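You operate a simulated robot arm through the tools that you are given. There is no shell and no other tool. Be economical: measure what you need, move in short steps, check, and stop when the job is done.

You run a simulated robot arm. Do the job below in one go: nothing can be reset, and whatever is moved stays where it is left.

Task
Wash the white brush in the sink and let the water out.
Fine: shut the drain and fill it over the blue line first; tap off, no overflow; brush back in its cup before the drain opens. Set down upright: what you pick out.

It is judged by the outcome, as a careful person would: the job done as asked, and still so three seconds after it is handed in. It fails if anything else is knocked over, pushed out of place, dropped, spilled or broken.

Robot
A 6-joint arm with a fingered hand, hanging from a carriage that runs on a rail from [-1.803, -0.003] to [0.677, 0.001] (x, y) and turns from -6.283 to 5.707 rad about z. Base frame: it is fixed where the carriage stands at the start and does not move with it; the origin is on the floor, on the carriage's upright axis, x ahead of it, y to its left, z up. Readings come in m, rad, newtons and seconds.
With the tool pointing down near the work surface it reaches from about 0.1 to 0.64 m from the robot's upright axis, wherever it stands. Its first joint turns from -2.897 to 2.897 rad. Places, roughly: black sink knob [0.6, -0.2, 0.8]; blue tap knob [1, -0.3, 0.9]; sink [0.8, -0.2, 0.9]. Payload 4 kg.
The tool frame sits at the grasp point between the pads (the TCP): z along the fingers, y along the line on which they close. The tips reach 0.029 m beyond it. Largest opening 0.1 m; the body of the gripper starts 0.034 m behind the TCP. The gripper is a hand of 5 fingers: y runs from the thumb to the fingers, the wrist lies at [-0.015, -0.114, -0.189] in the tool frame, and closing takes about 1.5 s.
Orientation is that of the tool frame in the base frame, as [roll, pitch, yaw] about the fixed x, y, z axes, in that order (R = Rz(yaw) Ry(pitch) Rx(roll)). With the fingers straight down and the wrist toward the robot, the tool's x, y and z point along [0, 1, 0], [1, 0, 0] and [0, 0, -1] of the base frame.

Tools
- The arm moves only by the tool step_arm. Its argument "rows" is a list of rows, each a list of 7 numbers: the shift along the base's x, y, z in m, then the turn, a rotation vector about the base's x, y, z in rad, then the finger opening in m, from 0 to 0.1. In form: [[dx, dy, dz, rx, ry, rz, fingers], ...]. A call has 1 to 20 rows; each row shifts and turns the commanded pose from where the row before left it. A row lasts 0.2 s, in which the tool goes at most 0.05 m and 0.15 rad; a call with a longer step from one row to the next is refused whole, and so is a gripper value outside its range. Where a pose cannot be reached the arm comes as near as it can. A force on the tool above 40 N (or 10 N above the force at the start of the call, whichever is more), or a blocked arm, ends the call early, and 0.2 s more pass. Each finger travels about 0.108 m/s and halts on what it meets, pressing with about 25 N; the grip force reading is that of the motor and also rises with nothing between the fingers. The clock runs only during rows and for 0.2 s after the last one: add rows that do not move to give the fingers time. The reply holds the time, the measured pose of the TCP, the force on the tool along the base axes, the opening and the grip force, in the units named above and with some noise, with the torque about the TCP (base axes, N m) and any sound that the robot's microphone picked up.
- Cameras (640 x 400 px; columns grow to the right, rows downward): "scene" is now at [0.2515, -0.0335, 1.788]; the picture's right is [-0.54, -0.84, 0.00], its down [-0.76, 0.49, -0.43] and it looks along [0.36, -0.23, -0.90] (base axes); focal length 289 px, centre (320, 200). "wrist" rides on the gripper at [0.066, -0.086, -0.121] in the tool frame; the picture's right is [-0.76, 0.31, -0.58], its down [-0.59, -0.70, 0.40] and it looks along [-0.28, 0.64, 0.71] (tool axes); focal length 247 px, centre (320, 200). There is no depth. A picture from a camera that has moved, and an enlarged one, comes with that camera's place and axes in the base frame and with its lens.
- get_image(camera): a new picture of that camera. No time passes.
- lift_body(by): slides the trunk up (or, below 0, down) by that many m; the arm and the scene camera ride with it, the base frame stays. It gives what a move gives, with no picture.
- drive_base(legs): drives the robot by 1 to 6 legs, each [ahead, left, turn to the left] in m, m and rad, along the robot's own axes; the way and the turn of a leg run together, so that a leg with both is an arc; at most 1.5 m and 3.142 rad a leg. The arm and the cameras ride along, it lands a little off, and it stops where it bumps. It keeps to its track: a leg is cut to what the track allows. It gives what a move gives.
- preshape(shape): the hand has 5 fingers and takes this shape, open, in about a second: jaw (thumb against the fingers, like two jaws); tri (thumb and two fingers); tip (a fingertip pinch); poke (one finger out to press); point (the index stretched); flat (the hand flat); cup (the hand cupped); fist (a fist). The gripper value then closes the fingers along that shape, each until it touches; the sizes above hold for jaw. It gives what a move gives, with no picture.
- turn_head(pan, tilt): turns the head with the scene camera to pan (to the left, within 2.705 rad either way) and tilt (down, from -0.506 to 1.204), counted from straight ahead of the robot. It gives what a move gives.
- zoom(camera, box): a new picture of the part [left, top, right, bottom] of that camera's present view, enlarged. No time passes.
- finish_job(): hands the job in; it is judged then, once.

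Go step by step. Nothing tells you exact positions but the pictures and the camera data: compare them with the known pose of the tool, close in by small moves and look again before you grip or let go. The budget is 120 turns and 82 pictures, counting those below and the enlarged ones. Unless the task says otherwise, let go and move clear before handing in, and close with one line.

The tools are called after "Emit:" as a command line: name --pt "numbers of a row" for each row, then --argument value for the rest, lists and objects as JSON in quotes. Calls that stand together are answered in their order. step_arm: Moves the arm, as the interface text tells. Its arguments: {"type":"object","properties":{"rows":{"type":"array","items":{"type":"array","items":{"type":"number"}}}},"required":["rows"]} The other tools are called the same way: lift_body (by) slides the trunk up or down; preshape (shape) gives the hand a shape; drive_base (legs) drives the base; turn_head (pan, tilt) turns the head that bears the scene camera; get_image (camera) takes a picture; zoom (camera, box) takes an enlarged picture of a part of a camera's view; finish_job () hands the job in.

At the start:

```text
time: 0.0
ee_pos: [0.3557, -0.4237, 1.0963]
tool_rot: [3.14, 0.001, 1.571]
contact_force: [1.1, -0.5, 0.7]
wrist_torque: [0.02, 0.01, 0.0]
opening: 0.0999
grasp_force: 0.0
shape: jaw
trunk travel left (down, up): [-0.522, 0.078]
robot x, y, heading: [-0.0042, -0.0019, -0.006]
head pan, tilt: [-0.574, 1.126]
```

scene: 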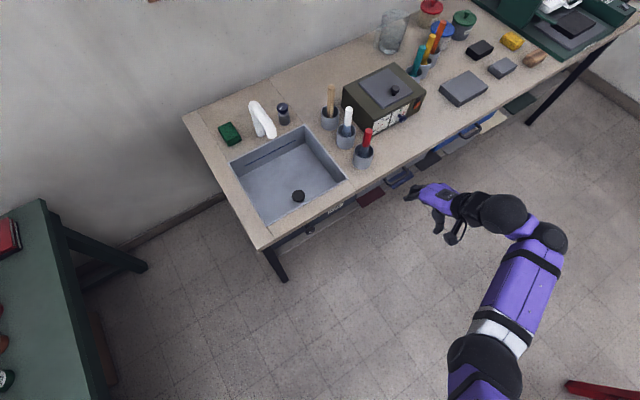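
wrist: 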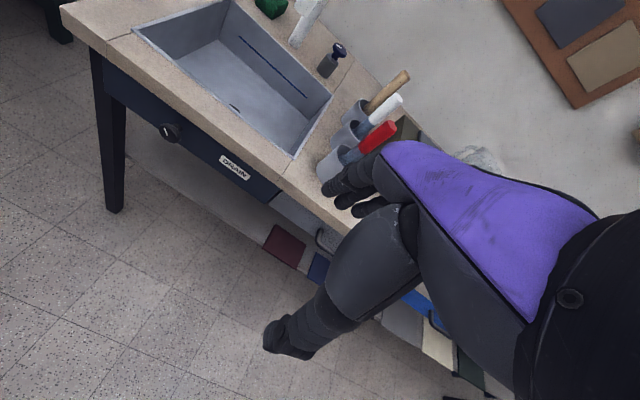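

I see a sink with a blue line, a tap with a knob, three cups holding brushes, and a black knob on the front apron with a label. I'll zoom in for details.

Emit:
zoom --camera "scene" --box '[180, 70, 420, 250]'

Emit:
zoom --camera "wrist" --box '[60, 0, 420, 225]'

```text
2.22 times, centred on (300, 160) of scene
camera zoom: at [0.2515, -0.0335, 1.788], right [-0.54, -0.84, 0.0], down [-0.76, 0.49, -0.43], along [0.36, -0.23, -0.9], focal length 643 px, centre (364, 289)
```

zoom: 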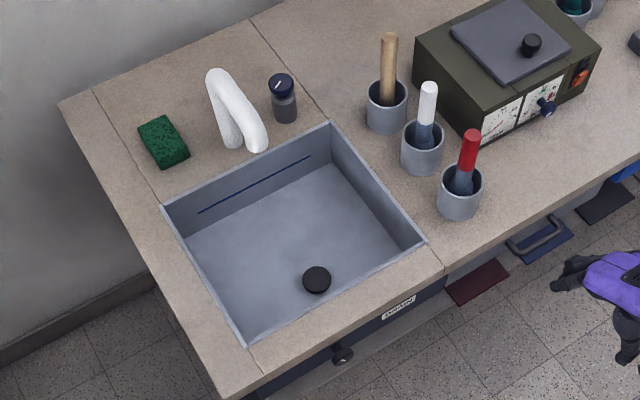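

```text
1.78 times, centred on (240, 112) of wrist
camera zoom: at [0.2704, -0.3583, 1.2163], right [0.31, -0.76, 0.58], down [-0.7, -0.59, -0.4], along [0.64, -0.28, -0.71], focal length 439 px, centre (462, 356)
```

zoom: 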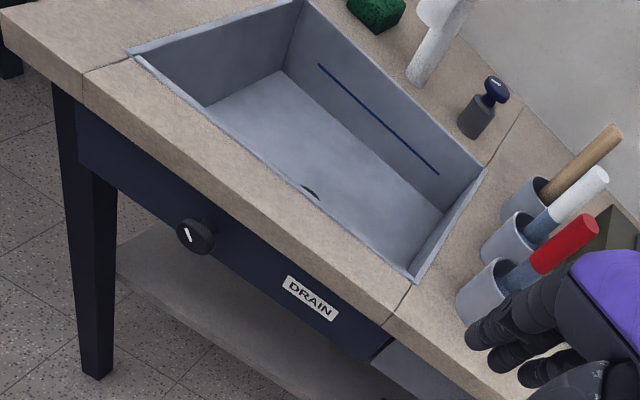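

Emit:
zoom --camera "wrist" --box '[130, 90, 290, 190]'

Emit:
zoom --camera "scene" --box '[240, 75, 400, 175]'

Emit:
zoom --camera "wrist" --box '[270, 0, 430, 100]'

```text
4.00 times, centred on (210, 140) of wrist
camera zoom: at [0.2704, -0.3583, 1.2163], right [0.31, -0.76, 0.58], down [-0.7, -0.59, -0.4], along [0.64, -0.28, -0.71], focal length 988 px, centre (760, 440)
```

zoom: 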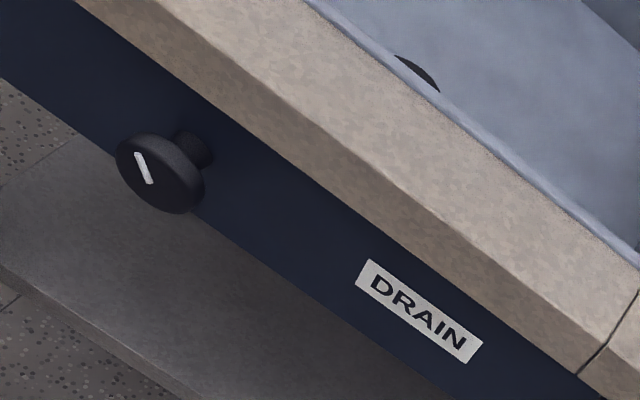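

```text
4.00 times, centred on (320, 125) of scene
camera zoom: at [0.2515, -0.0335, 1.788], right [-0.54, -0.84, 0.0], down [-0.76, 0.49, -0.43], along [0.36, -0.23, -0.9], focal length 1157 px, centre (320, 500)
```

zoom: 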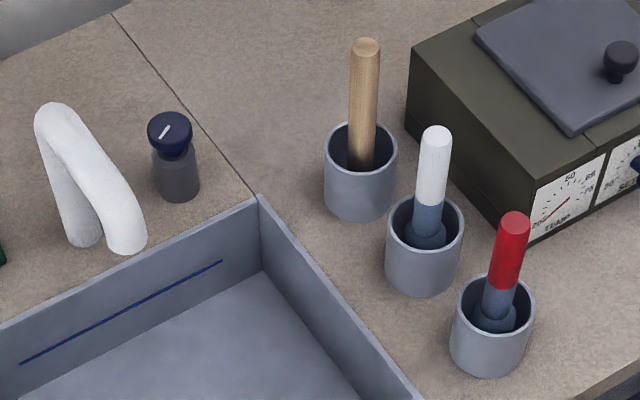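

```text
4.00 times, centred on (350, 50) of wrist
camera zoom: at [0.2704, -0.3583, 1.2163], right [0.31, -0.76, 0.58], down [-0.7, -0.59, -0.4], along [0.64, -0.28, -0.71], focal length 988 px, centre (200, 800)
```

zoom: 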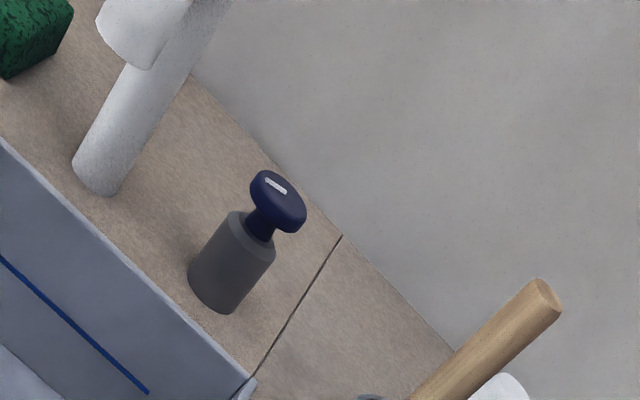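

The drain knob is at about [0.574, -0.197, 0.767] on the front, the tap knob at [1.003, -0.346, 0.93], the white brush top at [0.791, -0.499, 1.027] and the counter top at z≈0.856. I'll first turn the hand to point forward at the drain knob.

Emit:
step_arm --pt "0.003 0.0162 -0.0033 0.0864 -0.0864 -0.0864 0.1" --pt "0.003 0.0162 -0.0033 0.0864 -0.0864 -0.0864 0.1" --pt "0.003 0.0162 -0.0033 0.0864 -0.0864 -0.0864 0.1" --pt "0.003 0.0162 -0.0033 0.0864 -0.0864 -0.0864 0.1" --pt "0.003 0.0162 -0.0033 0.0864 -0.0864 -0.0864 0.1" --pt "0.003 0.0162 -0.0033 0.0864 -0.0864 -0.0864 0.1" --pt "0.003 0.0162 -0.0033 0.0864 -0.0864 -0.0864 0.1" --pt "0.003 0.0162 -0.0033 0.0864 -0.0864 -0.0864 0.1" --pt "0.003 0.0162 -0.0033 0.0864 -0.0864 -0.0864 0.1" --pt "0.003 0.0162 -0.0033 0.0864 -0.0864 -0.0864 0.1" --pt "0.003 0.0162 -0.0033 0.0864 -0.0864 -0.0864 0.1" --pt "0.003 0.0162 -0.0033 0.0864 -0.0864 -0.0864 0.1" --pt "0.003 0.0162 -0.0033 0.0864 -0.0864 -0.0864 0.1" --pt "0.003 0.0162 -0.0033 0.0864 -0.0864 -0.0864 0.1" --pt "0 0 0 0 0 0 0.1"

```text
time: 3.2
ee_pos: [0.3974, -0.1961, 1.0488]
tool_rot: [-0.837, -1.569, -2.303]
contact_force: [0.5, 0.8, -0.2]
wrist_torque: [0.02, 0.02, 0.0]
opening: 0.0996
grasp_force: 0.0
shape: jaw
trunk travel left (down, up): [-0.522, 0.078]
robot x, y, heading: [-0.0017, 0.0005, 0.001]
head pan, tilt: [-0.574, 1.126]
```

The orientation was reached. Next I lower the hand in front of the knob.

Emit:
step_arm --pt "0.0 0 -0.035 0 0 0 0.1" --pt "0.0 0 -0.035 0 0 0 0.1" --pt "0.0 0 -0.035 0 0 0 0.1" --pt "0.0 0 -0.035 0 0 0 0.1" --pt "0.0 0 -0.035 0 0 0 0.1" --pt "0.0 0 -0.035 0 0 0 0.1" --pt "0.0 0 -0.035 0 0 0 0.1" --pt "0.0 0 -0.036 0 0 0 0.1" --pt "0.02 0 0 0 0 0 0.1" --pt "0 0 0 0 0 0 0.1"

Emit:
get_image --camera "wrist"

Emit:
get_image --camera "scene"

```text
time: 5.4
ee_pos: [0.407, -0.1947, 0.9504]
tool_rot: [-1.52, -1.569, -1.621]
contact_force: [0.5, -0.1, 0.2]
wrist_torque: [-0.02, 0.01, -0.02]
opening: 0.1003
grasp_force: 0.0
shape: jaw
out of reach, approached as far as the arm can: row 4, 5, 6, 7, 8, 9
trunk travel left (down, up): [-0.522, 0.078]
robot x, y, heading: [-0.0011, 0.0008, -0.002]
head pan, tilt: [-0.574, 1.126]
```

```text
74 pictures are left
camera wrist: at [0.2861, -0.1099, 1.0148], right [-0.58, -0.31, -0.76], down [0.4, 0.7, -0.59], along [0.71, -0.64, -0.28], focal length 247 px, centre (320, 200)
```

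wrist: 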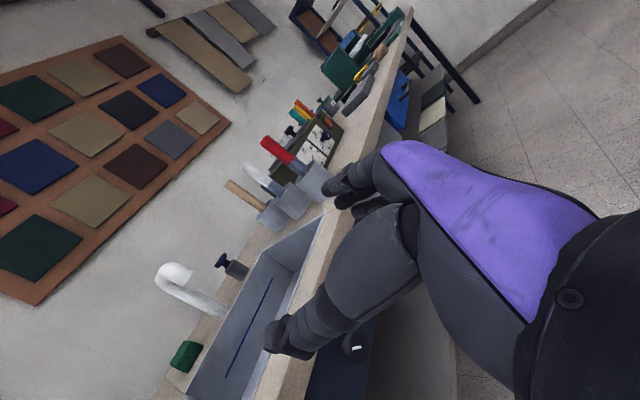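

```text
73 pictures are left
camera scene: at [0.2515, -0.0335, 1.788], right [-0.54, -0.84, 0.0], down [-0.76, 0.49, -0.43], along [0.36, -0.23, -0.9], focal length 289 px, centre (320, 200)
```

scene: 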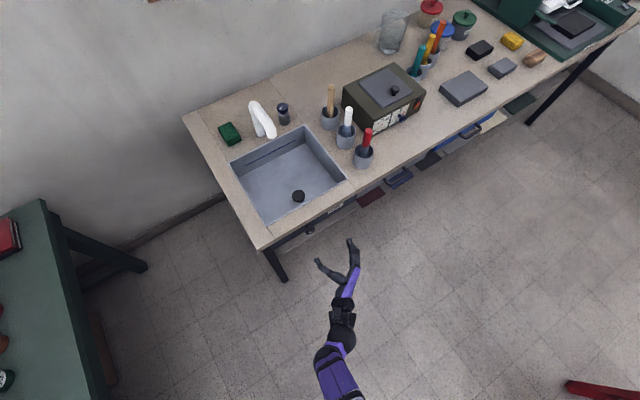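

The arm can't go lower from here, so I lower the trunk.

Emit:
lift_body --by -0.183

Emit:
get_image --camera "wrist"

Emit:
get_image --camera "scene"

```text
time: 7.4
ee_pos: [0.4064, -0.1936, 0.7667]
tool_rot: [0.118, -1.569, 3.023]
contact_force: [0.3, 0.3, 0.0]
wrist_torque: [0.02, 0.04, 0.0]
opening: 0.1
grasp_force: 0.1
shape: jaw
trunk travel left (down, up): [-0.339, 0.261]
robot x, y, heading: [-0.0001, -0.0015, -0.0]
head pan, tilt: [-0.574, 1.126]
```

```text
72 pictures are left
camera wrist: at [0.2862, -0.1099, 0.8319], right [-0.58, -0.31, -0.76], down [0.4, 0.7, -0.59], along [0.71, -0.64, -0.28], focal length 247 px, centre (320, 200)
```

wrist: 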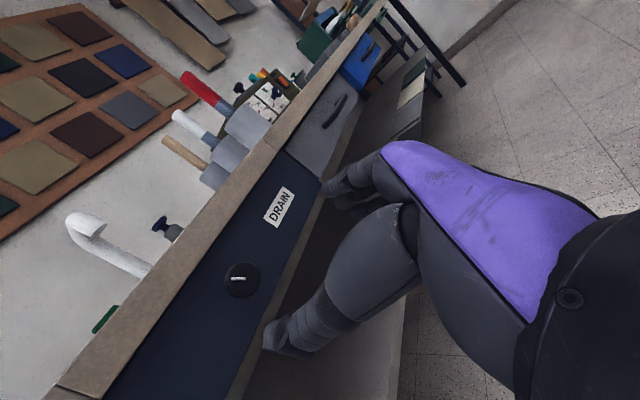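

```text
71 pictures are left
camera scene: at [0.2515, -0.0335, 1.605], right [-0.54, -0.84, 0.0], down [-0.76, 0.49, -0.43], along [0.36, -0.23, -0.9], focal length 289 px, centre (320, 200)
```

scene: 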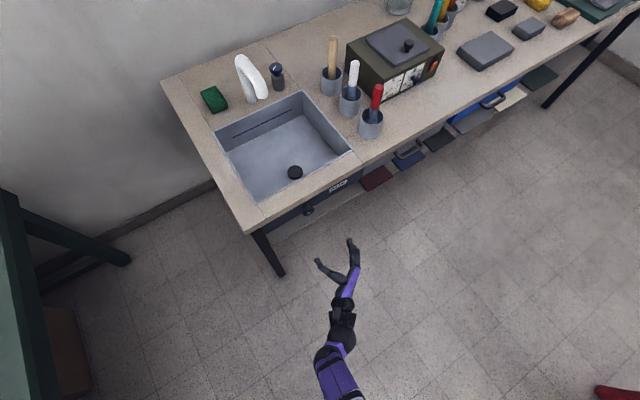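

Emit:
zoom --camera "wrist" --box '[200, 250, 280, 300]'

Emit:
zoom --camera "scene" --box '[200, 40, 360, 140]'

```text
8.00 times, centred on (240, 275) of wrist
camera zoom: at [0.2862, -0.1099, 0.8319], right [-0.58, -0.31, -0.76], down [0.4, 0.7, -0.59], along [0.71, -0.64, -0.28], focal length 1976 px, centre (960, -400)
```

zoom: 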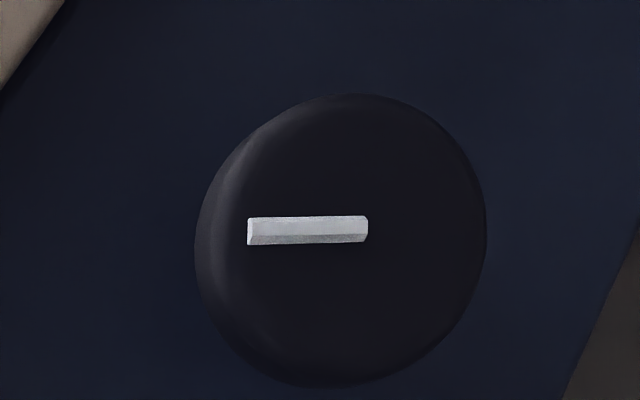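

```text
4.00 times, centred on (280, 90) of scene
camera zoom: at [0.2515, -0.0335, 1.605], right [-0.54, -0.84, 0.0], down [-0.76, 0.49, -0.43], along [0.36, -0.23, -0.9], focal length 1157 px, centre (480, 640)
```

zoom: 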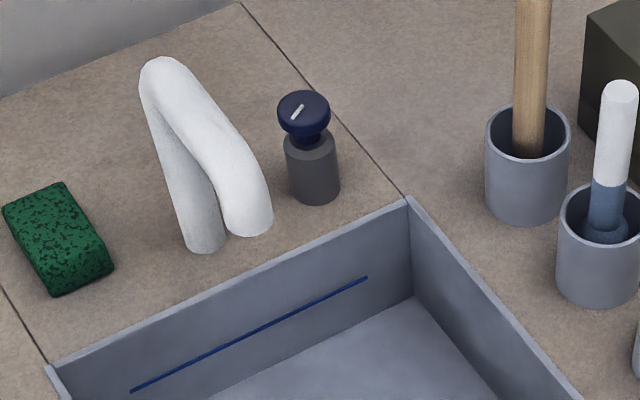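

The drain knob is confirmed at about [0.574, -0.198, 0.768], with its mark pointing up and to the left. I move in around it.

Emit:
step_arm --pt "0.03 -0.0045 0.001 0 0 0 0.1" --pt "0.03 0 0 0 0 0 0.1" --pt "0.03 0 0 0 0 0 0.1" --pt "0.02 0 0 0 0 0 0.1" --pt "0 0 0 0 0 0 0.1"

Emit:
get_image --camera "wrist"

```text
time: 8.6
ee_pos: [0.4952, -0.1849, 0.7993]
tool_rot: [-1.609, -1.569, -1.534]
contact_force: [-0.4, 0.7, -0.1]
wrist_torque: [0.03, 0.02, -0.01]
opening: 0.1001
grasp_force: 0.0
shape: jaw
out of reach, approached as far as the arm can: row 1, 2, 3, 4
trunk travel left (down, up): [-0.339, 0.261]
robot x, y, heading: [0.0037, 0.0005, -0.001]
head pan, tilt: [-0.574, 1.126]
```

```text
68 pictures are left
camera wrist: at [0.3745, -0.0999, 0.8652], right [-0.58, -0.31, -0.76], down [0.4, 0.7, -0.59], along [0.71, -0.64, -0.28], focal length 247 px, centre (320, 200)
```

wrist: 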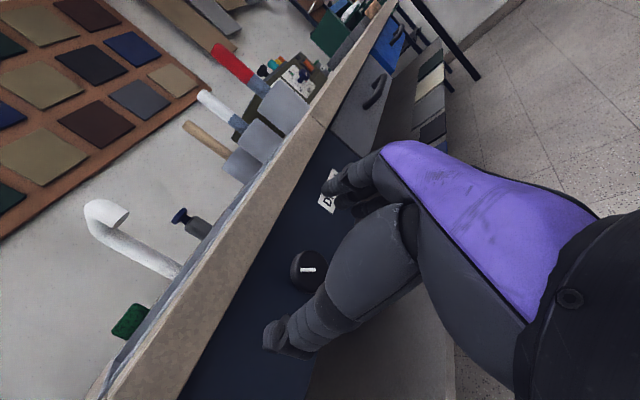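

Emit:
step_arm --pt "-0.03 -0.01 0.04 0 0 0 0.1" --pt "0 0 0.04 0 0 0 0.1" --pt "0 0 0.03 0 0 0 0.1"

Emit:
lift_body --by -0.14

```text
refused: row 1 steps farther than a row can; nothing moved
```

```text
time: 10.3
ee_pos: [0.4947, -0.1849, 0.6591]
tool_rot: [-0.297, -1.57, -2.845]
contact_force: [0.0, 0.5, -0.6]
wrist_torque: [-0.01, 0.02, 0.01]
opening: 0.0998
grasp_force: 0.0
shape: jaw
trunk travel left (down, up): [-0.199, 0.401]
robot x, y, heading: [0.0023, 0.0003, 0.005]
head pan, tilt: [-0.574, 1.126]
```

Emit:
step_arm --pt "0 -0.006 0.035 0 0 0 0.1" --pt "0 -0.006 0.035 0 0 0 0.1" --pt "0 0 0.038 0 0 0 0.1" --pt "0 0 0 0 0 0 0.1"

Emit:
get_image --camera "wrist"

```text
time: 11.3
ee_pos: [0.5309, -0.1882, 0.6883]
tool_rot: [1.253, -1.568, 1.887]
contact_force: [0.2, 0.7, 0.0]
wrist_torque: [-0.02, -0.03, -0.02]
opening: 0.0997
grasp_force: 0.0
shape: jaw
out of reach, approached as far as the arm can: row 1, 2, 3
trunk travel left (down, up): [-0.199, 0.401]
robot x, y, heading: [-0.0027, -0.0011, -0.002]
head pan, tilt: [-0.574, 1.126]
```

```text
67 pictures are left
camera wrist: at [0.4103, -0.1021, 0.7529], right [-0.58, -0.31, -0.76], down [0.4, 0.7, -0.59], along [0.71, -0.64, -0.28], focal length 247 px, centre (320, 200)
```

wrist: 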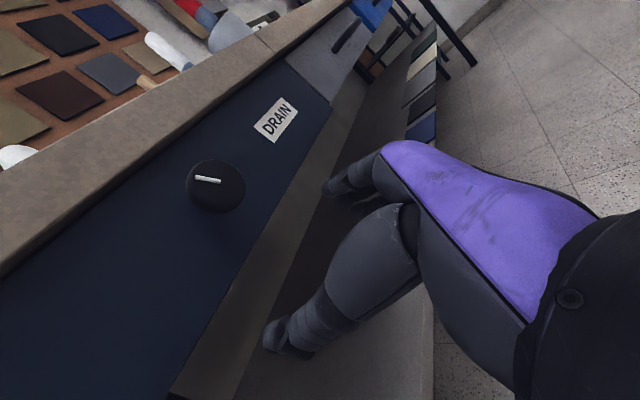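

Emit:
step_arm --pt "0 0 0 0 0 0 0.1"

Emit:
turn_head --pan -0.3 --tilt 1.2

Emit:
get_image --camera "scene"

```text
time: 11.7
ee_pos: [0.5311, -0.1868, 0.6873]
tool_rot: [0.664, -1.569, 2.476]
contact_force: [0.2, 0.0, -0.3]
wrist_torque: [0.02, 0.01, 0.0]
opening: 0.1
grasp_force: 0.0
shape: jaw
trunk travel left (down, up): [-0.199, 0.401]
robot x, y, heading: [0.0045, -0.0005, -0.003]
head pan, tilt: [-0.574, 1.126]
```

```text
time: 12.5
ee_pos: [0.531, -0.1868, 0.689]
tool_rot: [-0.609, -1.569, -2.534]
contact_force: [0.5, -1.0, -0.4]
wrist_torque: [0.03, 0.01, 0.02]
opening: 0.1
grasp_force: 0.1
shape: jaw
trunk travel left (down, up): [-0.199, 0.401]
robot x, y, heading: [-0.0018, -0.0015, 0.0]
head pan, tilt: [-0.3, 1.201]
```

```text
66 pictures are left
camera scene: at [0.2534, -0.0168, 1.4606], right [-0.3, -0.96, 0.0], down [-0.89, 0.28, -0.36], along [0.35, -0.11, -0.93], focal length 289 px, centre (320, 200)
```

scene: 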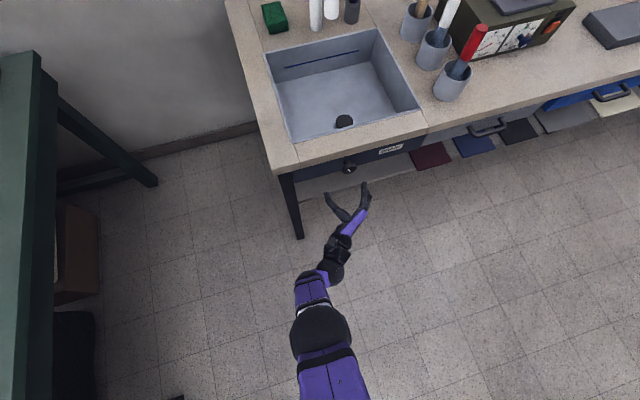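

The arm looks stretched, so I'll pull the hand back and bring the carriage closer.

Emit:
step_arm --pt "-0.04 0 0.02 0 0 0 0.1" --pt "-0.04 0 0.02 0 0 0 0.1" --pt "-0.04 0 0.02 0 0 0 0.1" --pt "-0.04 0 0.02 0 0 0 0.1" --pt "0 0 0 0 0 0 0.1"

```text
time: 13.7
ee_pos: [0.4094, -0.1697, 0.6483]
tool_rot: [0.47, -1.567, 2.672]
contact_force: [1.1, 0.0, 0.4]
wrist_torque: [0.03, 0.01, -0.01]
opening: 0.0997
grasp_force: 0.1
shape: jaw
out of reach, approached as far as the arm can: row 1, 2, 3, 4
trunk travel left (down, up): [-0.199, 0.401]
robot x, y, heading: [-0.0033, 0.0001, -0.002]
head pan, tilt: [-0.3, 1.201]
```

The commanded pose had wound up beyond reach and rides along with the trunk. I bring it back up.

Emit:
step_arm --pt "0.01 0.004 0.044 0 0 0 0.1" --pt "0.01 0.004 0.044 0 0 0 0.1" --pt "0.01 0.004 0.044 0 0 0 0.1" --pt "0 0 0 0 0 0 0.1"

```text
time: 14.7
ee_pos: [0.4418, -0.1598, 0.6578]
tool_rot: [0.029, -1.567, 3.111]
contact_force: [0.4, -0.3, 0.2]
wrist_torque: [-0.01, 0.03, 0.0]
opening: 0.1
grasp_force: 0.0
shape: jaw
out of reach, approached as far as the arm can: row 1, 2, 3
trunk travel left (down, up): [-0.199, 0.401]
robot x, y, heading: [-0.0005, 0.0006, -0.002]
head pan, tilt: [-0.3, 1.201]
```

Emit:
lift_body --by 0.11

Emit:
step_arm --pt "-0.02 -0.02 0 0 0 0 0.1" --pt "-0.02 -0.02 0 0 0 0 0.1" --pt "0 0 0 0 0 0 0.1"

Emit:
get_image --camera "scene"

```text
time: 16.1
ee_pos: [0.4411, -0.1603, 0.767]
tool_rot: [0.323, -1.566, 2.817]
contact_force: [0.2, -0.5, -0.6]
wrist_torque: [-0.01, 0.03, 0.0]
opening: 0.0998
grasp_force: 0.1
shape: jaw
trunk travel left (down, up): [-0.309, 0.291]
robot x, y, heading: [-0.0009, 0.0002, 0.006]
head pan, tilt: [-0.3, 1.201]
```

```text
time: 16.9
ee_pos: [0.4046, -0.1985, 0.7535]
tool_rot: [0.415, -1.562, 2.723]
contact_force: [-0.4, 0.5, -0.2]
wrist_torque: [-0.03, 0.04, 0.03]
opening: 0.0999
grasp_force: 0.1
shape: jaw
out of reach, approached as far as the arm can: row 1, 2
trunk travel left (down, up): [-0.309, 0.291]
robot x, y, heading: [0.001, -0.003, -0.0]
head pan, tilt: [-0.3, 1.201]
```

```text
65 pictures are left
camera scene: at [0.2534, -0.0168, 1.5706], right [-0.3, -0.96, 0.0], down [-0.89, 0.28, -0.36], along [0.35, -0.11, -0.93], focal length 289 px, centre (320, 200)
```

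scene: 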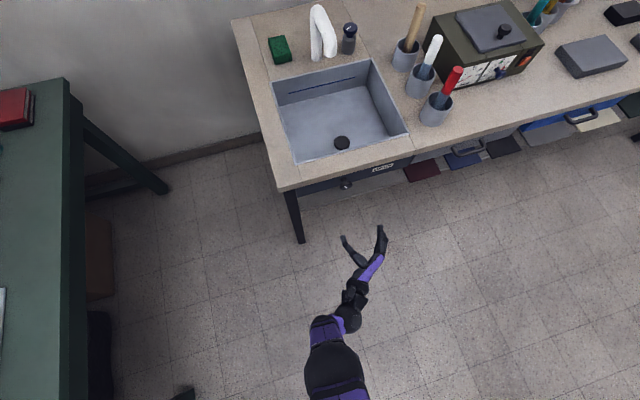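

Emit:
step_arm --pt "0 0 0.0 0.1 0 0 0.1" --pt "0 0 0.0 0.1 0 0 0.1" --pt "0 0 0 0.1 0 0 0.1" --pt "0 0 0 0 0 0 0.1" --pt "0 0 0.02 0 0 0 0.1"

Emit:
get_image --camera "wrist"

```text
time: 18.1
ee_pos: [0.4238, -0.183, 0.7088]
tool_rot: [-1.55, -1.274, -1.594]
contact_force: [-0.8, -0.5, -0.1]
wrist_torque: [-0.02, -0.01, 0.01]
opening: 0.0995
grasp_force: 0.1
shape: jaw
out of reach, approached as far as the arm can: row 1, 2, 3, 5
trunk travel left (down, up): [-0.309, 0.291]
robot x, y, heading: [0.0005, 0.0032, 0.001]
head pan, tilt: [-0.3, 1.201]
```

```text
64 pictures are left
camera wrist: at [0.3022, -0.1215, 0.7953], right [-0.57, -0.07, -0.82], down [0.4, 0.84, -0.35], along [0.71, -0.53, -0.45], focal length 247 px, centre (320, 200)
```

wrist: 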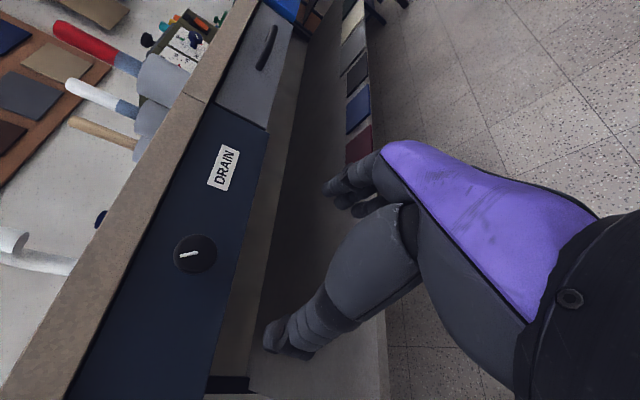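

The arm seems to sit in a singular stretched posture. I'll raise the trunk and swing the hand back towards pointing down to free it.

Emit:
lift_body --by 0.2

Emit:
step_arm --pt "0 0 0 -0.15 0 0 0.1" --pt "0 0 0 -0.15 0 0 0.1" --pt "-0.01 0 0.02 -0.0864 0.0864 0.0864 0.1" --pt "-0.01 0 0.02 -0.0864 0.0864 0.0864 0.1" --pt "-0.01 0 0.02 -0.0864 0.0864 0.0864 0.1" --pt "-0.01 0 0.02 -0.0864 0.0864 0.0864 0.1" --pt "0 0 0 0 0 0 0.1"

```text
time: 20.3
ee_pos: [0.4243, -0.1841, 0.908]
tool_rot: [-1.555, -1.274, -1.589]
contact_force: [-0.2, 0.1, -0.1]
wrist_torque: [-0.01, 0.02, 0.02]
opening: 0.0999
grasp_force: 0.1
shape: jaw
trunk travel left (down, up): [-0.509, 0.091]
robot x, y, heading: [0.0054, 0.0034, 0.004]
head pan, tilt: [-0.3, 1.201]
```

```text
time: 21.9
ee_pos: [0.3816, -0.1694, 1.0267]
tool_rot: [2.521, -1.087, 0.973]
contact_force: [-0.5, -0.2, 0.4]
wrist_torque: [0.0, -0.02, -0.02]
opening: 0.0999
grasp_force: 0.1
shape: jaw
out of reach, approached as far as the arm can: row 1, 2
trunk travel left (down, up): [-0.509, 0.091]
robot x, y, heading: [-0.002, -0.0004, 0.0]
head pan, tilt: [-0.3, 1.201]
```

Freed. I'll redo the forward orientation, but keep the arm more folded by staying higher and closer relative to the trunk.

Emit:
step_arm --pt "-0.01 -0.01 0.02 0.0864 -0.0864 -0.0864 0.1" --pt "-0.01 -0.01 0.02 0.0864 -0.0864 -0.0864 0.1" --pt "-0.01 -0.01 0.02 0.0864 -0.0864 -0.0864 0.1" --pt "-0.01 0 0.02 0.0864 -0.0864 -0.0864 0.1" --pt "0 0 0 0 0 0 0.1"

```text
time: 23.1
ee_pos: [0.3401, -0.1985, 1.1067]
tool_rot: [0.298, -1.565, 2.843]
contact_force: [0.2, -0.7, -0.6]
wrist_torque: [-0.04, -0.02, -0.02]
opening: 0.0999
grasp_force: 0.0
shape: jaw
trunk travel left (down, up): [-0.509, 0.091]
robot x, y, heading: [-0.0025, -0.0004, -0.0]
head pan, tilt: [-0.3, 1.201]
```

Emit:
lift_body --by -0.338

Emit:
drive_base --legs '[[0.15, 0, 0]]'

Emit:
get_image --camera "wrist"

Emit:
get_image --camera "scene"

```text
time: 26.4
ee_pos: [0.3411, -0.1997, 0.7693]
tool_rot: [0.392, -1.563, 2.748]
contact_force: [0.5, 0.4, -0.3]
wrist_torque: [-0.05, -0.01, -0.01]
opening: 0.0998
grasp_force: 0.0
shape: jaw
trunk travel left (down, up): [-0.171, 0.429]
robot x, y, heading: [0.0011, -0.0017, -0.0]
head pan, tilt: [-0.3, 1.201]
```

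```text
time: 27.8
ee_pos: [0.492, -0.1986, 0.77]
tool_rot: [0.555, -1.562, 2.584]
contact_force: [-0.4, -0.3, 0.9]
wrist_torque: [0.01, -0.02, 0.01]
opening: 0.1001
grasp_force: 0.1
shape: jaw
trunk travel left (down, up): [-0.171, 0.429]
robot x, y, heading: [0.1503, -0.0016, 0.002]
head pan, tilt: [-0.3, 1.201]
```

```text
63 pictures are left
camera wrist: at [0.3708, -0.1144, 0.8335], right [-0.57, -0.31, -0.76], down [0.4, 0.7, -0.59], along [0.71, -0.64, -0.28], focal length 247 px, centre (320, 200)
```

wrist: 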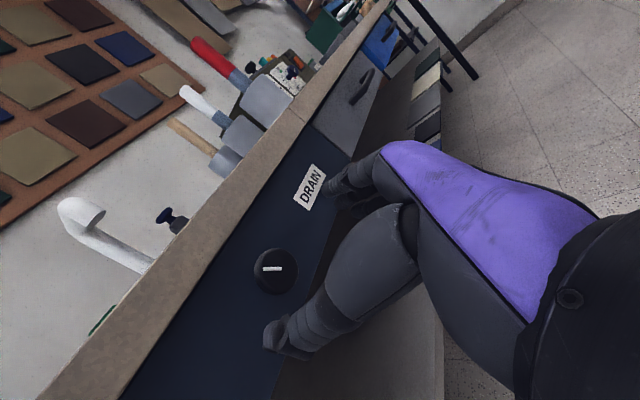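

```text
62 pictures are left
camera scene: at [0.4041, -0.0166, 1.4327], right [-0.3, -0.96, 0.0], down [-0.89, 0.28, -0.36], along [0.35, -0.11, -0.93], focal length 289 px, centre (320, 200)
```

scene: 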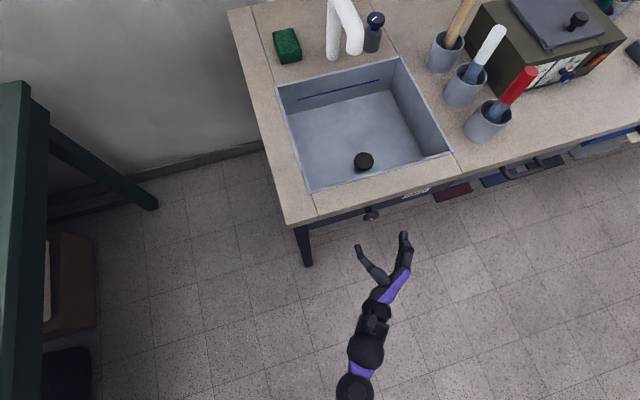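

Good folded posture. I advance so that the fingers straddle the knob.

Emit:
step_arm --pt "0.02 0 -0.001 0 0 0 0.1" --pt "0.02 0 0 0 0 0 0.1" --pt "0.015 0 0 0 0 0 0.1" --pt "0.01 0 0 0 0 0 0.1" --pt "0 0 0 0 0 0 0.1"

Emit:
get_image --camera "wrist"

Emit:
zoom --camera "scene" --box '[300, 140, 460, 240]'

```text
time: 29.0
ee_pos: [0.5542, -0.2002, 0.7688]
tool_rot: [0.315, -1.565, 2.825]
contact_force: [-0.2, 0.4, 1.4]
wrist_torque: [0.03, -0.02, -0.03]
opening: 0.1
grasp_force: 0.1
shape: jaw
trunk travel left (down, up): [-0.171, 0.429]
robot x, y, heading: [0.1527, 0.0001, 0.003]
head pan, tilt: [-0.3, 1.201]
```

```text
61 pictures are left
camera wrist: at [0.4346, -0.1154, 0.8326], right [-0.57, -0.31, -0.76], down [0.4, 0.7, -0.59], along [0.71, -0.64, -0.28], focal length 247 px, centre (320, 200)
```

wrist: 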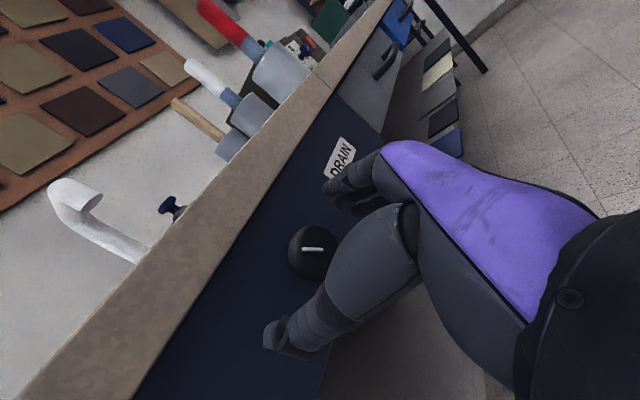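

```text
4.00 times, centred on (380, 190) of scene
camera zoom: at [0.4037, -0.0166, 1.4326], right [-0.3, -0.96, 0.0], down [-0.89, 0.28, -0.36], along [0.35, -0.11, -0.93], focal length 1157 px, centre (80, 240)
```

zoom: 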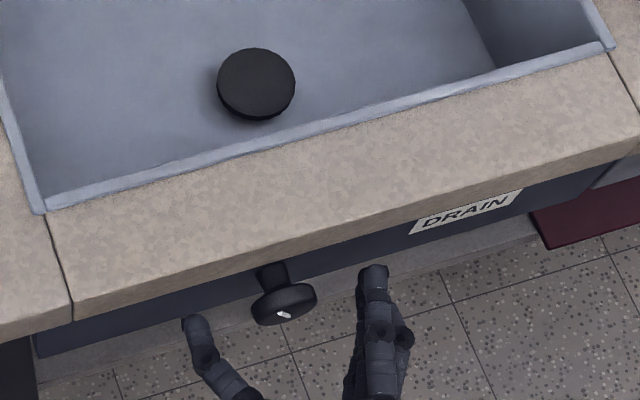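

Emit:
step_arm --pt "0.012 0.001 0 0 0 0 0.1" --pt "0 0 0 0 0 0 0.08" --pt "0 0 0 0 0 0 0.06" --pt "0 0 0 0 0 0 0.04" --pt "0 0 0 0 0 0 0.03" --pt "0 0 0 0 0 0 0.03" --pt "0 0 0 0 0 0 0.03" --pt "0 0 0 0 0 0 0.03"

Emit:
zoom --camera "scene" --box '[300, 140, 460, 240]'

Emit:
get_image --camera "wrist"

```text
time: 30.8
ee_pos: [0.5671, -0.2011, 0.7685]
tool_rot: [0.333, -1.563, 2.805]
contact_force: [0.4, 0.3, -1.1]
wrist_torque: [0.04, 0.0, 0.0]
opening: 0.0305
grasp_force: 0.1
shape: jaw
trunk travel left (down, up): [-0.171, 0.429]
robot x, y, heading: [0.1495, -0.0015, 0.0]
head pan, tilt: [-0.3, 1.201]
```

```text
4.00 times, centred on (380, 190) of scene
camera zoom: at [0.4037, -0.0166, 1.4326], right [-0.3, -0.96, 0.0], down [-0.89, 0.28, -0.36], along [0.35, -0.11, -0.93], focal length 1157 px, centre (80, 240)
```

zoom: 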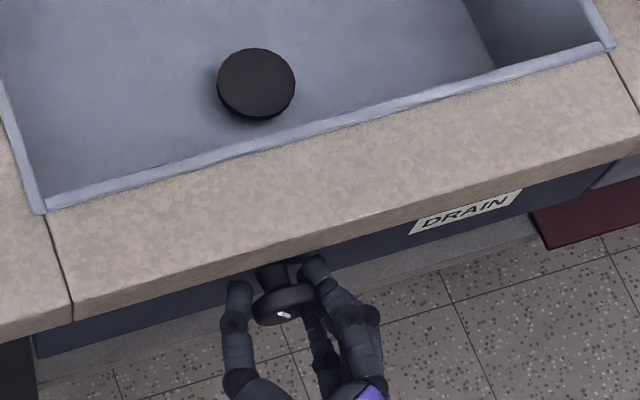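

```text
58 pictures are left
camera wrist: at [0.4467, -0.1143, 0.8321], right [-0.57, -0.31, -0.76], down [0.4, 0.7, -0.59], along [0.71, -0.64, -0.28], focal length 247 px, centre (320, 200)
```

wrist: 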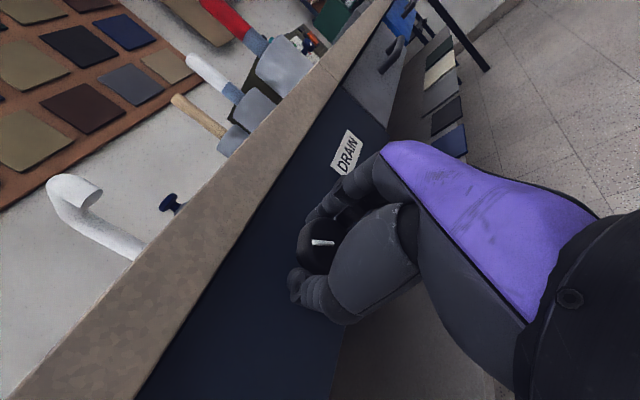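

The fingers are around the knob. Now I squeeze.

Emit:
step_arm --pt "0 0 0 0 0 0 0.02" --pt "0 0 0 0 0 0 0.0" --pt "0 0 0 0 0 0 0.0" --pt "0 0 0 0 0 0 0.0"

Emit:
zoom --camera "scene" --box '[300, 140, 460, 240]'

```text
time: 31.8
ee_pos: [0.5688, -0.1988, 0.7684]
tool_rot: [0.534, -1.564, 2.607]
contact_force: [3.7, 1.8, 0.7]
wrist_torque: [0.02, 0.01, 0.07]
opening: 0.0262
grasp_force: 24.9
shape: jaw
trunk travel left (down, up): [-0.171, 0.429]
robot x, y, heading: [0.1492, 0.0032, -0.001]
head pan, tilt: [-0.3, 1.201]
```

```text
4.00 times, centred on (380, 190) of scene
camera zoom: at [0.4042, -0.0164, 1.4328], right [-0.3, -0.96, 0.0], down [-0.89, 0.28, -0.36], along [0.35, -0.11, -0.93], focal length 1157 px, centre (80, 240)
```

zoom: 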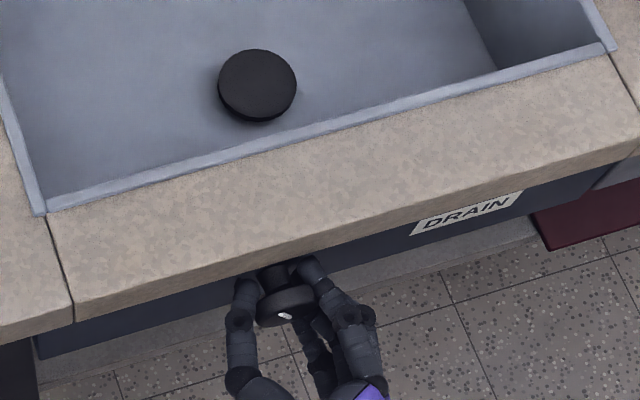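

Firm grip. I turn clockwise a bit and see how the knob responds.

Emit:
step_arm --pt "0 0 0 0.12 0 0 0.0" --pt "0 0 0 0.12 0 0 0.0" --pt "0 0 0 0.12 0 0 0.0" --pt "0 0 0 0.12 0 0 0.0"

Emit:
zoom --camera "scene" --box '[300, 140, 460, 240]'

Emit:
zoom --camera "wrist" --box '[260, 190, 400, 290]'

```text
time: 32.8
ee_pos: [0.5682, -0.2013, 0.7714]
tool_rot: [-1.55, -1.094, -1.595]
contact_force: [0.1, -3.3, 15.8]
wrist_torque: [-0.59, -0.01, -0.32]
opening: 0.0256
grasp_force: 24.7
shape: jaw
trunk travel left (down, up): [-0.171, 0.429]
robot x, y, heading: [0.151, -0.0013, -0.003]
head pan, tilt: [-0.3, 1.201]
```

```text
4.00 times, centred on (380, 190) of scene
camera zoom: at [0.4044, -0.0176, 1.433], right [-0.3, -0.96, 0.0], down [-0.89, 0.28, -0.36], along [0.35, -0.11, -0.93], focal length 1157 px, centre (80, 240)
```

zoom: 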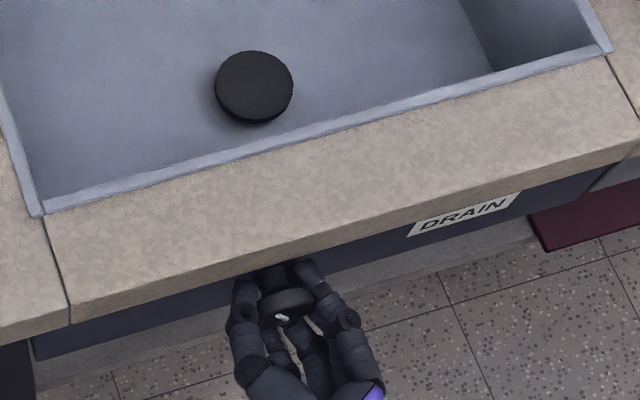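

```text
4.00 times, centred on (330, 240) of wrist
camera zoom: at [0.448, -0.1551, 0.8674], right [-0.57, 0.08, -0.82], down [0.41, 0.89, -0.2], along [0.71, -0.45, -0.54], focal length 988 px, centre (280, 40)
```

zoom: 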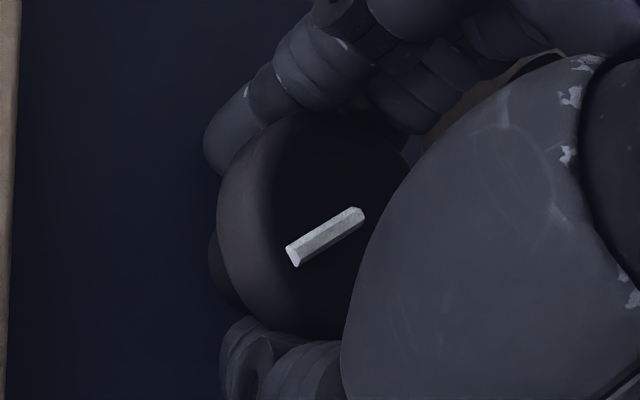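

The knob didn't follow, so it seems stopped in that direction. I'll turn counter-clockwise.

Emit:
step_arm --pt "0 0 0 -0.12 0 0 0.0" --pt "0 0 0 -0.12 0 0 0.0" --pt "0 0 0 -0.12 0 0 0.0" --pt "0 0 0 -0.12 0 0 0.0" --pt "0 0 0 -0.12 0 0 0.0" --pt "0 0 0 -0.12 0 0 0.0" --pt "0 0 0 -0.12 0 0 0.0"

Emit:
zoom --camera "scene" --box '[300, 140, 460, 240]'

Emit:
zoom --camera "wrist" --box '[260, 190, 400, 290]'

```text
time: 34.4
ee_pos: [0.5692, -0.1975, 0.7664]
tool_rot: [1.556, -1.206, 1.584]
contact_force: [4.4, 2.6, -1.3]
wrist_torque: [0.04, 0.05, 0.12]
opening: 0.0265
grasp_force: 24.7
shape: jaw
trunk travel left (down, up): [-0.171, 0.429]
robot x, y, heading: [0.1533, -0.001, 0.003]
head pan, tilt: [-0.3, 1.201]
```

```text
4.00 times, centred on (380, 190) of scene
camera zoom: at [0.4042, -0.0162, 1.4327], right [-0.3, -0.96, 0.0], down [-0.89, 0.28, -0.36], along [0.35, -0.11, -0.93], focal length 1157 px, centre (80, 240)
```

zoom: 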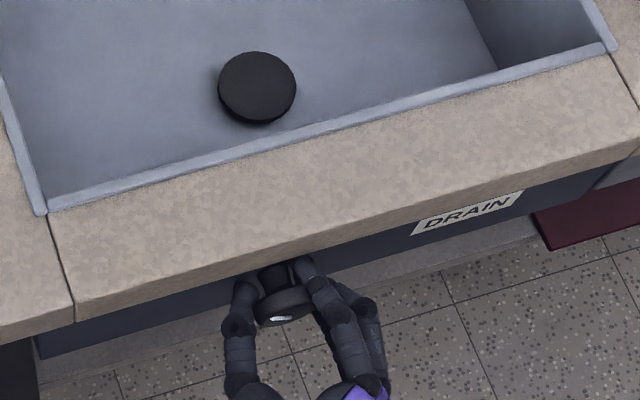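

```text
4.00 times, centred on (330, 240) of wrist
camera zoom: at [0.4483, -0.0951, 0.7971], right [-0.57, -0.56, -0.6], down [0.4, 0.45, -0.8], along [0.71, -0.7, -0.03], focal length 988 px, centre (280, 40)
```

zoom: 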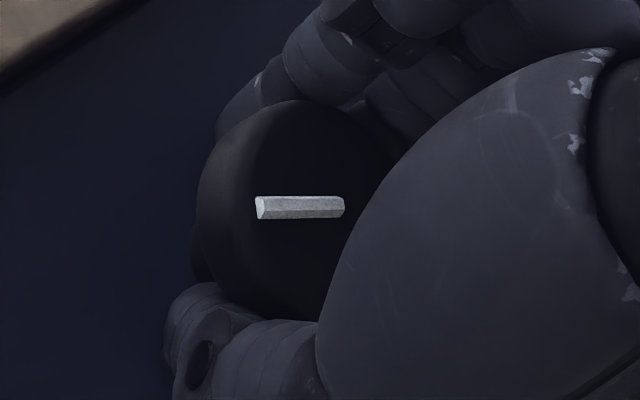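

The knob turns freely counter-clockwise and the stopper is sinking slightly. I continue.

Emit:
step_arm --pt "0 0 0 -0.12 0 0 0.0" --pt "0 0 0 -0.12 0 0 0.0" --pt "0 0 0 -0.12 0 0 0.0" --pt "0 0 0 -0.12 0 0 0.0" --pt "0 0 0 -0.12 0 0 0.0" --pt "0 0 0 -0.12 0 0 0.0" --pt "0 0 0 -0.12 0 0 0.0"

Emit:
zoom --camera "scene" --box '[300, 140, 460, 240]'

Emit:
zoom --camera "wrist" --box '[260, 190, 400, 290]'

```text
time: 36.0
ee_pos: [0.5682, -0.1981, 0.7681]
tool_rot: [1.567, -0.367, 1.575]
contact_force: [9.0, 2.8, -11.1]
wrist_torque: [0.03, 0.3, 0.04]
opening: 0.0263
grasp_force: 25.5
shape: jaw
trunk travel left (down, up): [-0.171, 0.429]
robot x, y, heading: [0.1465, 0.001, 0.001]
head pan, tilt: [-0.3, 1.201]
```

```text
4.00 times, centred on (380, 190) of scene
camera zoom: at [0.4046, -0.0155, 1.4327], right [-0.3, -0.96, 0.0], down [-0.89, 0.28, -0.36], along [0.35, -0.11, -0.93], focal length 1157 px, centre (80, 240)
```

zoom: 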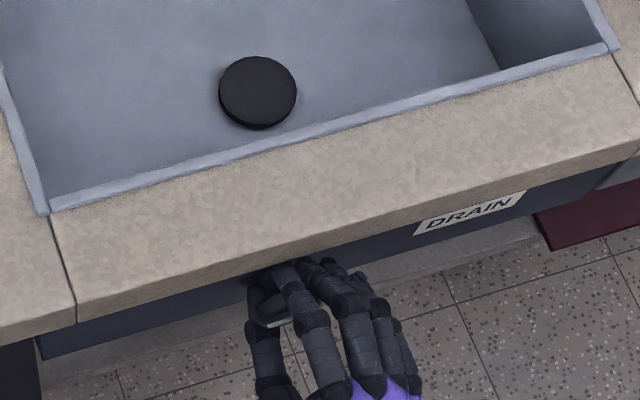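

```text
4.00 times, centred on (330, 240) of wrist
camera zoom: at [0.4482, -0.1069, 0.7105], right [-0.58, -0.82, 0.01], down [0.4, -0.3, -0.87], along [0.71, -0.49, 0.5], focal length 988 px, centre (280, 40)
```

zoom: 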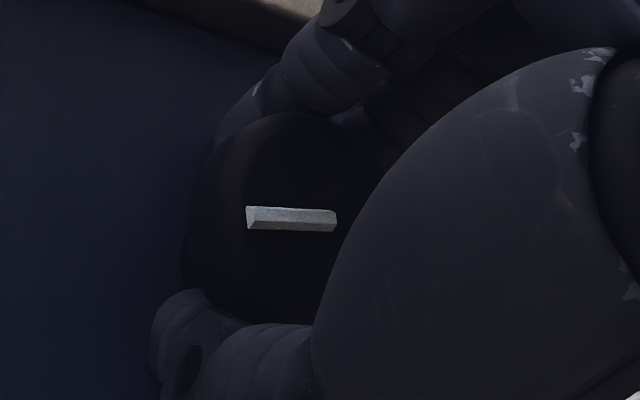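

Emit:
step_arm --pt "0 0 0 -0.12 0 0 0.0" --pt "0 0 0 -0.12 0 0 0.0" --pt "0 0 0 -0.12 0 0 0.0" --pt "0 0 0 -0.12 0 0 0.0"

Emit:
zoom --camera "scene" --box '[300, 140, 460, 240]'

Emit:
zoom --camera "wrist" --box '[260, 190, 400, 290]'

```text
time: 37.0
ee_pos: [0.5646, -0.1811, 0.8134]
tool_rot: [1.579, 0.113, 1.572]
contact_force: [-24.2, -8.2, -20.3]
wrist_torque: [0.14, 0.38, -0.41]
opening: 0.0212
grasp_force: 24.5
shape: jaw
out of reach, approached as far as the arm can: row 1, 2, 3, 4
trunk travel left (down, up): [-0.171, 0.429]
robot x, y, heading: [0.1476, -0.0022, -0.004]
head pan, tilt: [-0.3, 1.201]
```

```text
4.00 times, centred on (380, 190) of scene
camera zoom: at [0.3995, -0.0177, 1.4312], right [-0.3, -0.95, 0.0], down [-0.89, 0.28, -0.36], along [0.34, -0.11, -0.93], focal length 1157 px, centre (80, 240)
```

zoom: 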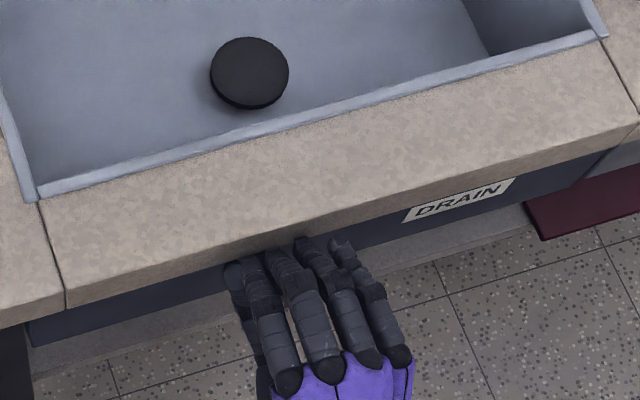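

```text
4.00 times, centred on (330, 240) of wrist
camera zoom: at [0.4437, -0.1267, 0.7219], right [-0.58, -0.72, 0.39], down [0.39, -0.67, -0.64], along [0.72, -0.21, 0.66], focal length 988 px, centre (280, 40)
```

zoom: 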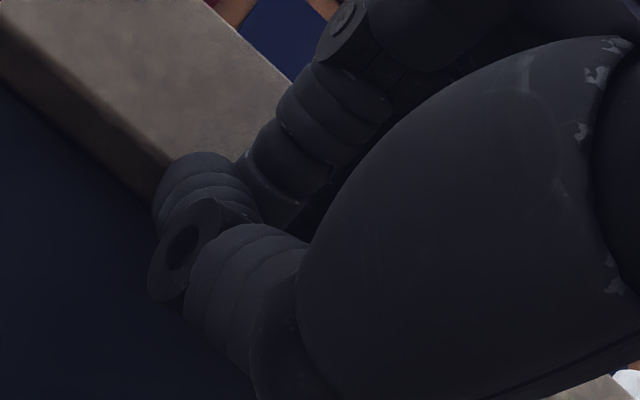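

The arm ran out of reach and the hand drifted up. I open slightly and back straight out.

Emit:
step_arm --pt "0 0 0 0 0 0 0.03" --pt "-0.01 0 0 0 0 0 0.04" --pt "-0.02 0 0 0 0 0 0.05" --pt "-0.03 0 0 0 0 0 0.05" --pt "-0.03 0 0 0 0 0 0.06" --pt "0 0 0 0 0 0 0.06"

Emit:
get_image --camera "scene"

Emit:
get_image --camera "wrist"

```text
time: 38.4
ee_pos: [0.5096, -0.1635, 0.8489]
tool_rot: [1.571, 0.112, 1.575]
contact_force: [-0.1, -0.6, 0.7]
wrist_torque: [0.0, -0.02, 0.01]
opening: 0.06
grasp_force: 0.1
shape: jaw
out of reach, approached as far as the arm can: row 2, 3, 4, 5
trunk travel left (down, up): [-0.171, 0.429]
robot x, y, heading: [0.1537, 0.0053, -0.002]
head pan, tilt: [-0.3, 1.201]
```

```text
48 pictures are left
camera scene: at [0.4039, -0.0167, 1.4327], right [-0.3, -0.96, 0.0], down [-0.89, 0.28, -0.36], along [0.35, -0.11, -0.93], focal length 289 px, centre (320, 200)
```

scene: 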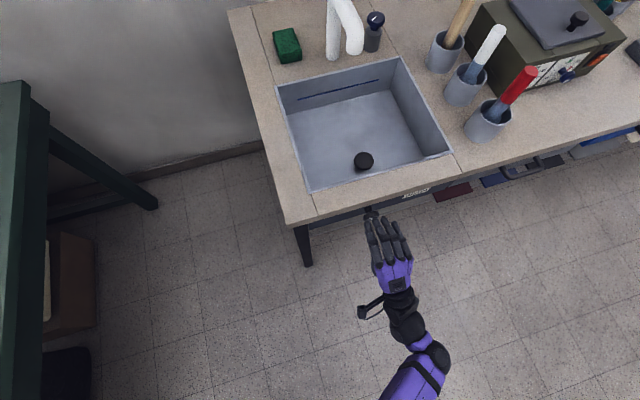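

```text
47 pictures are left
camera wrist: at [0.3886, -0.1096, 0.7565], right [-0.57, -0.72, 0.39], down [0.4, -0.66, -0.63], along [0.71, -0.21, 0.67], focal length 247 px, centre (320, 200)
```

wrist: 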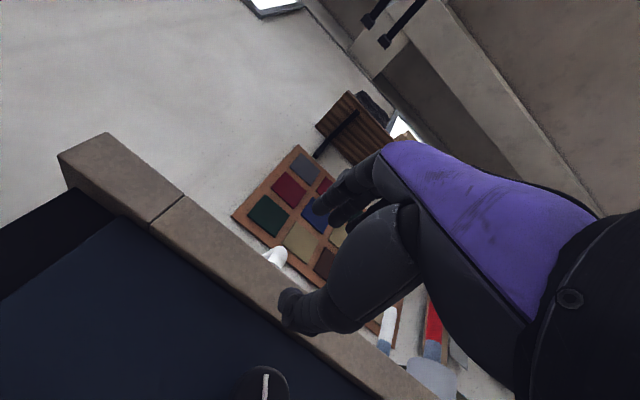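

The stopper popped back up because the slipping hand dragged the knob back. I'll roll the hand back to the other side so the next grip has enough stroke.

Emit:
step_arm --pt "-0.005 0 0 0.144 0 0 0.1" --pt "-0.005 0 0 0.144 0 0 0.1" --pt "0 0 0 0.144 0 0 0.1" --pt "0 0 0 0.144 0 0 0.1" --pt "0 0 0 0.144 0 0 0.1" --pt "0 0 0 0.144 0 0 0.1" --pt "0 0 0 0.144 0 0 0.1" --pt "0 0 0 0.144 0 0 0.1" --pt "0 0 0 0.144 0 0 0.1" --pt "0 0 0 0.144 0 0 0.1" --pt "0 0 0 0.144 0 0 0.1" --pt "0 0 0 0.144 0 0 0.1" --pt "0 0 0 0.144 0 0 0.1" --pt "0 0 0 0.144 0 0 0.1" --pt "0 0 0 0.144 0 0 0.1" --pt "0 0 0 0 0 0 0.1"

```text
time: 41.8
ee_pos: [0.4987, -0.1636, 0.8498]
tool_rot: [-1.558, -1.094, -1.589]
contact_force: [0.0, 0.3, -0.3]
wrist_torque: [0.01, -0.01, -0.01]
opening: 0.0996
grasp_force: 0.1
shape: jaw
trunk travel left (down, up): [-0.171, 0.429]
robot x, y, heading: [0.1503, -0.0001, -0.002]
head pan, tilt: [-0.3, 1.201]
```

Emit:
step_arm --pt "-0.01 -0.012 -0.027 0 0 0 0.08" --pt "0 -0.012 -0.027 0 0 0 0.08" --pt "0 -0.012 -0.027 0 0 0 0.08" --pt "0 0 0 0 0 0 0.08"

```text
time: 42.8
ee_pos: [0.4879, -0.1979, 0.7677]
tool_rot: [-1.561, -1.095, -1.584]
contact_force: [-0.3, 0.8, 0.0]
wrist_torque: [-0.02, -0.04, -0.04]
opening: 0.0804
grasp_force: 0.2
shape: jaw
trunk travel left (down, up): [-0.171, 0.429]
robot x, y, heading: [0.15, 0.0001, -0.002]
head pan, tilt: [-0.3, 1.201]
```

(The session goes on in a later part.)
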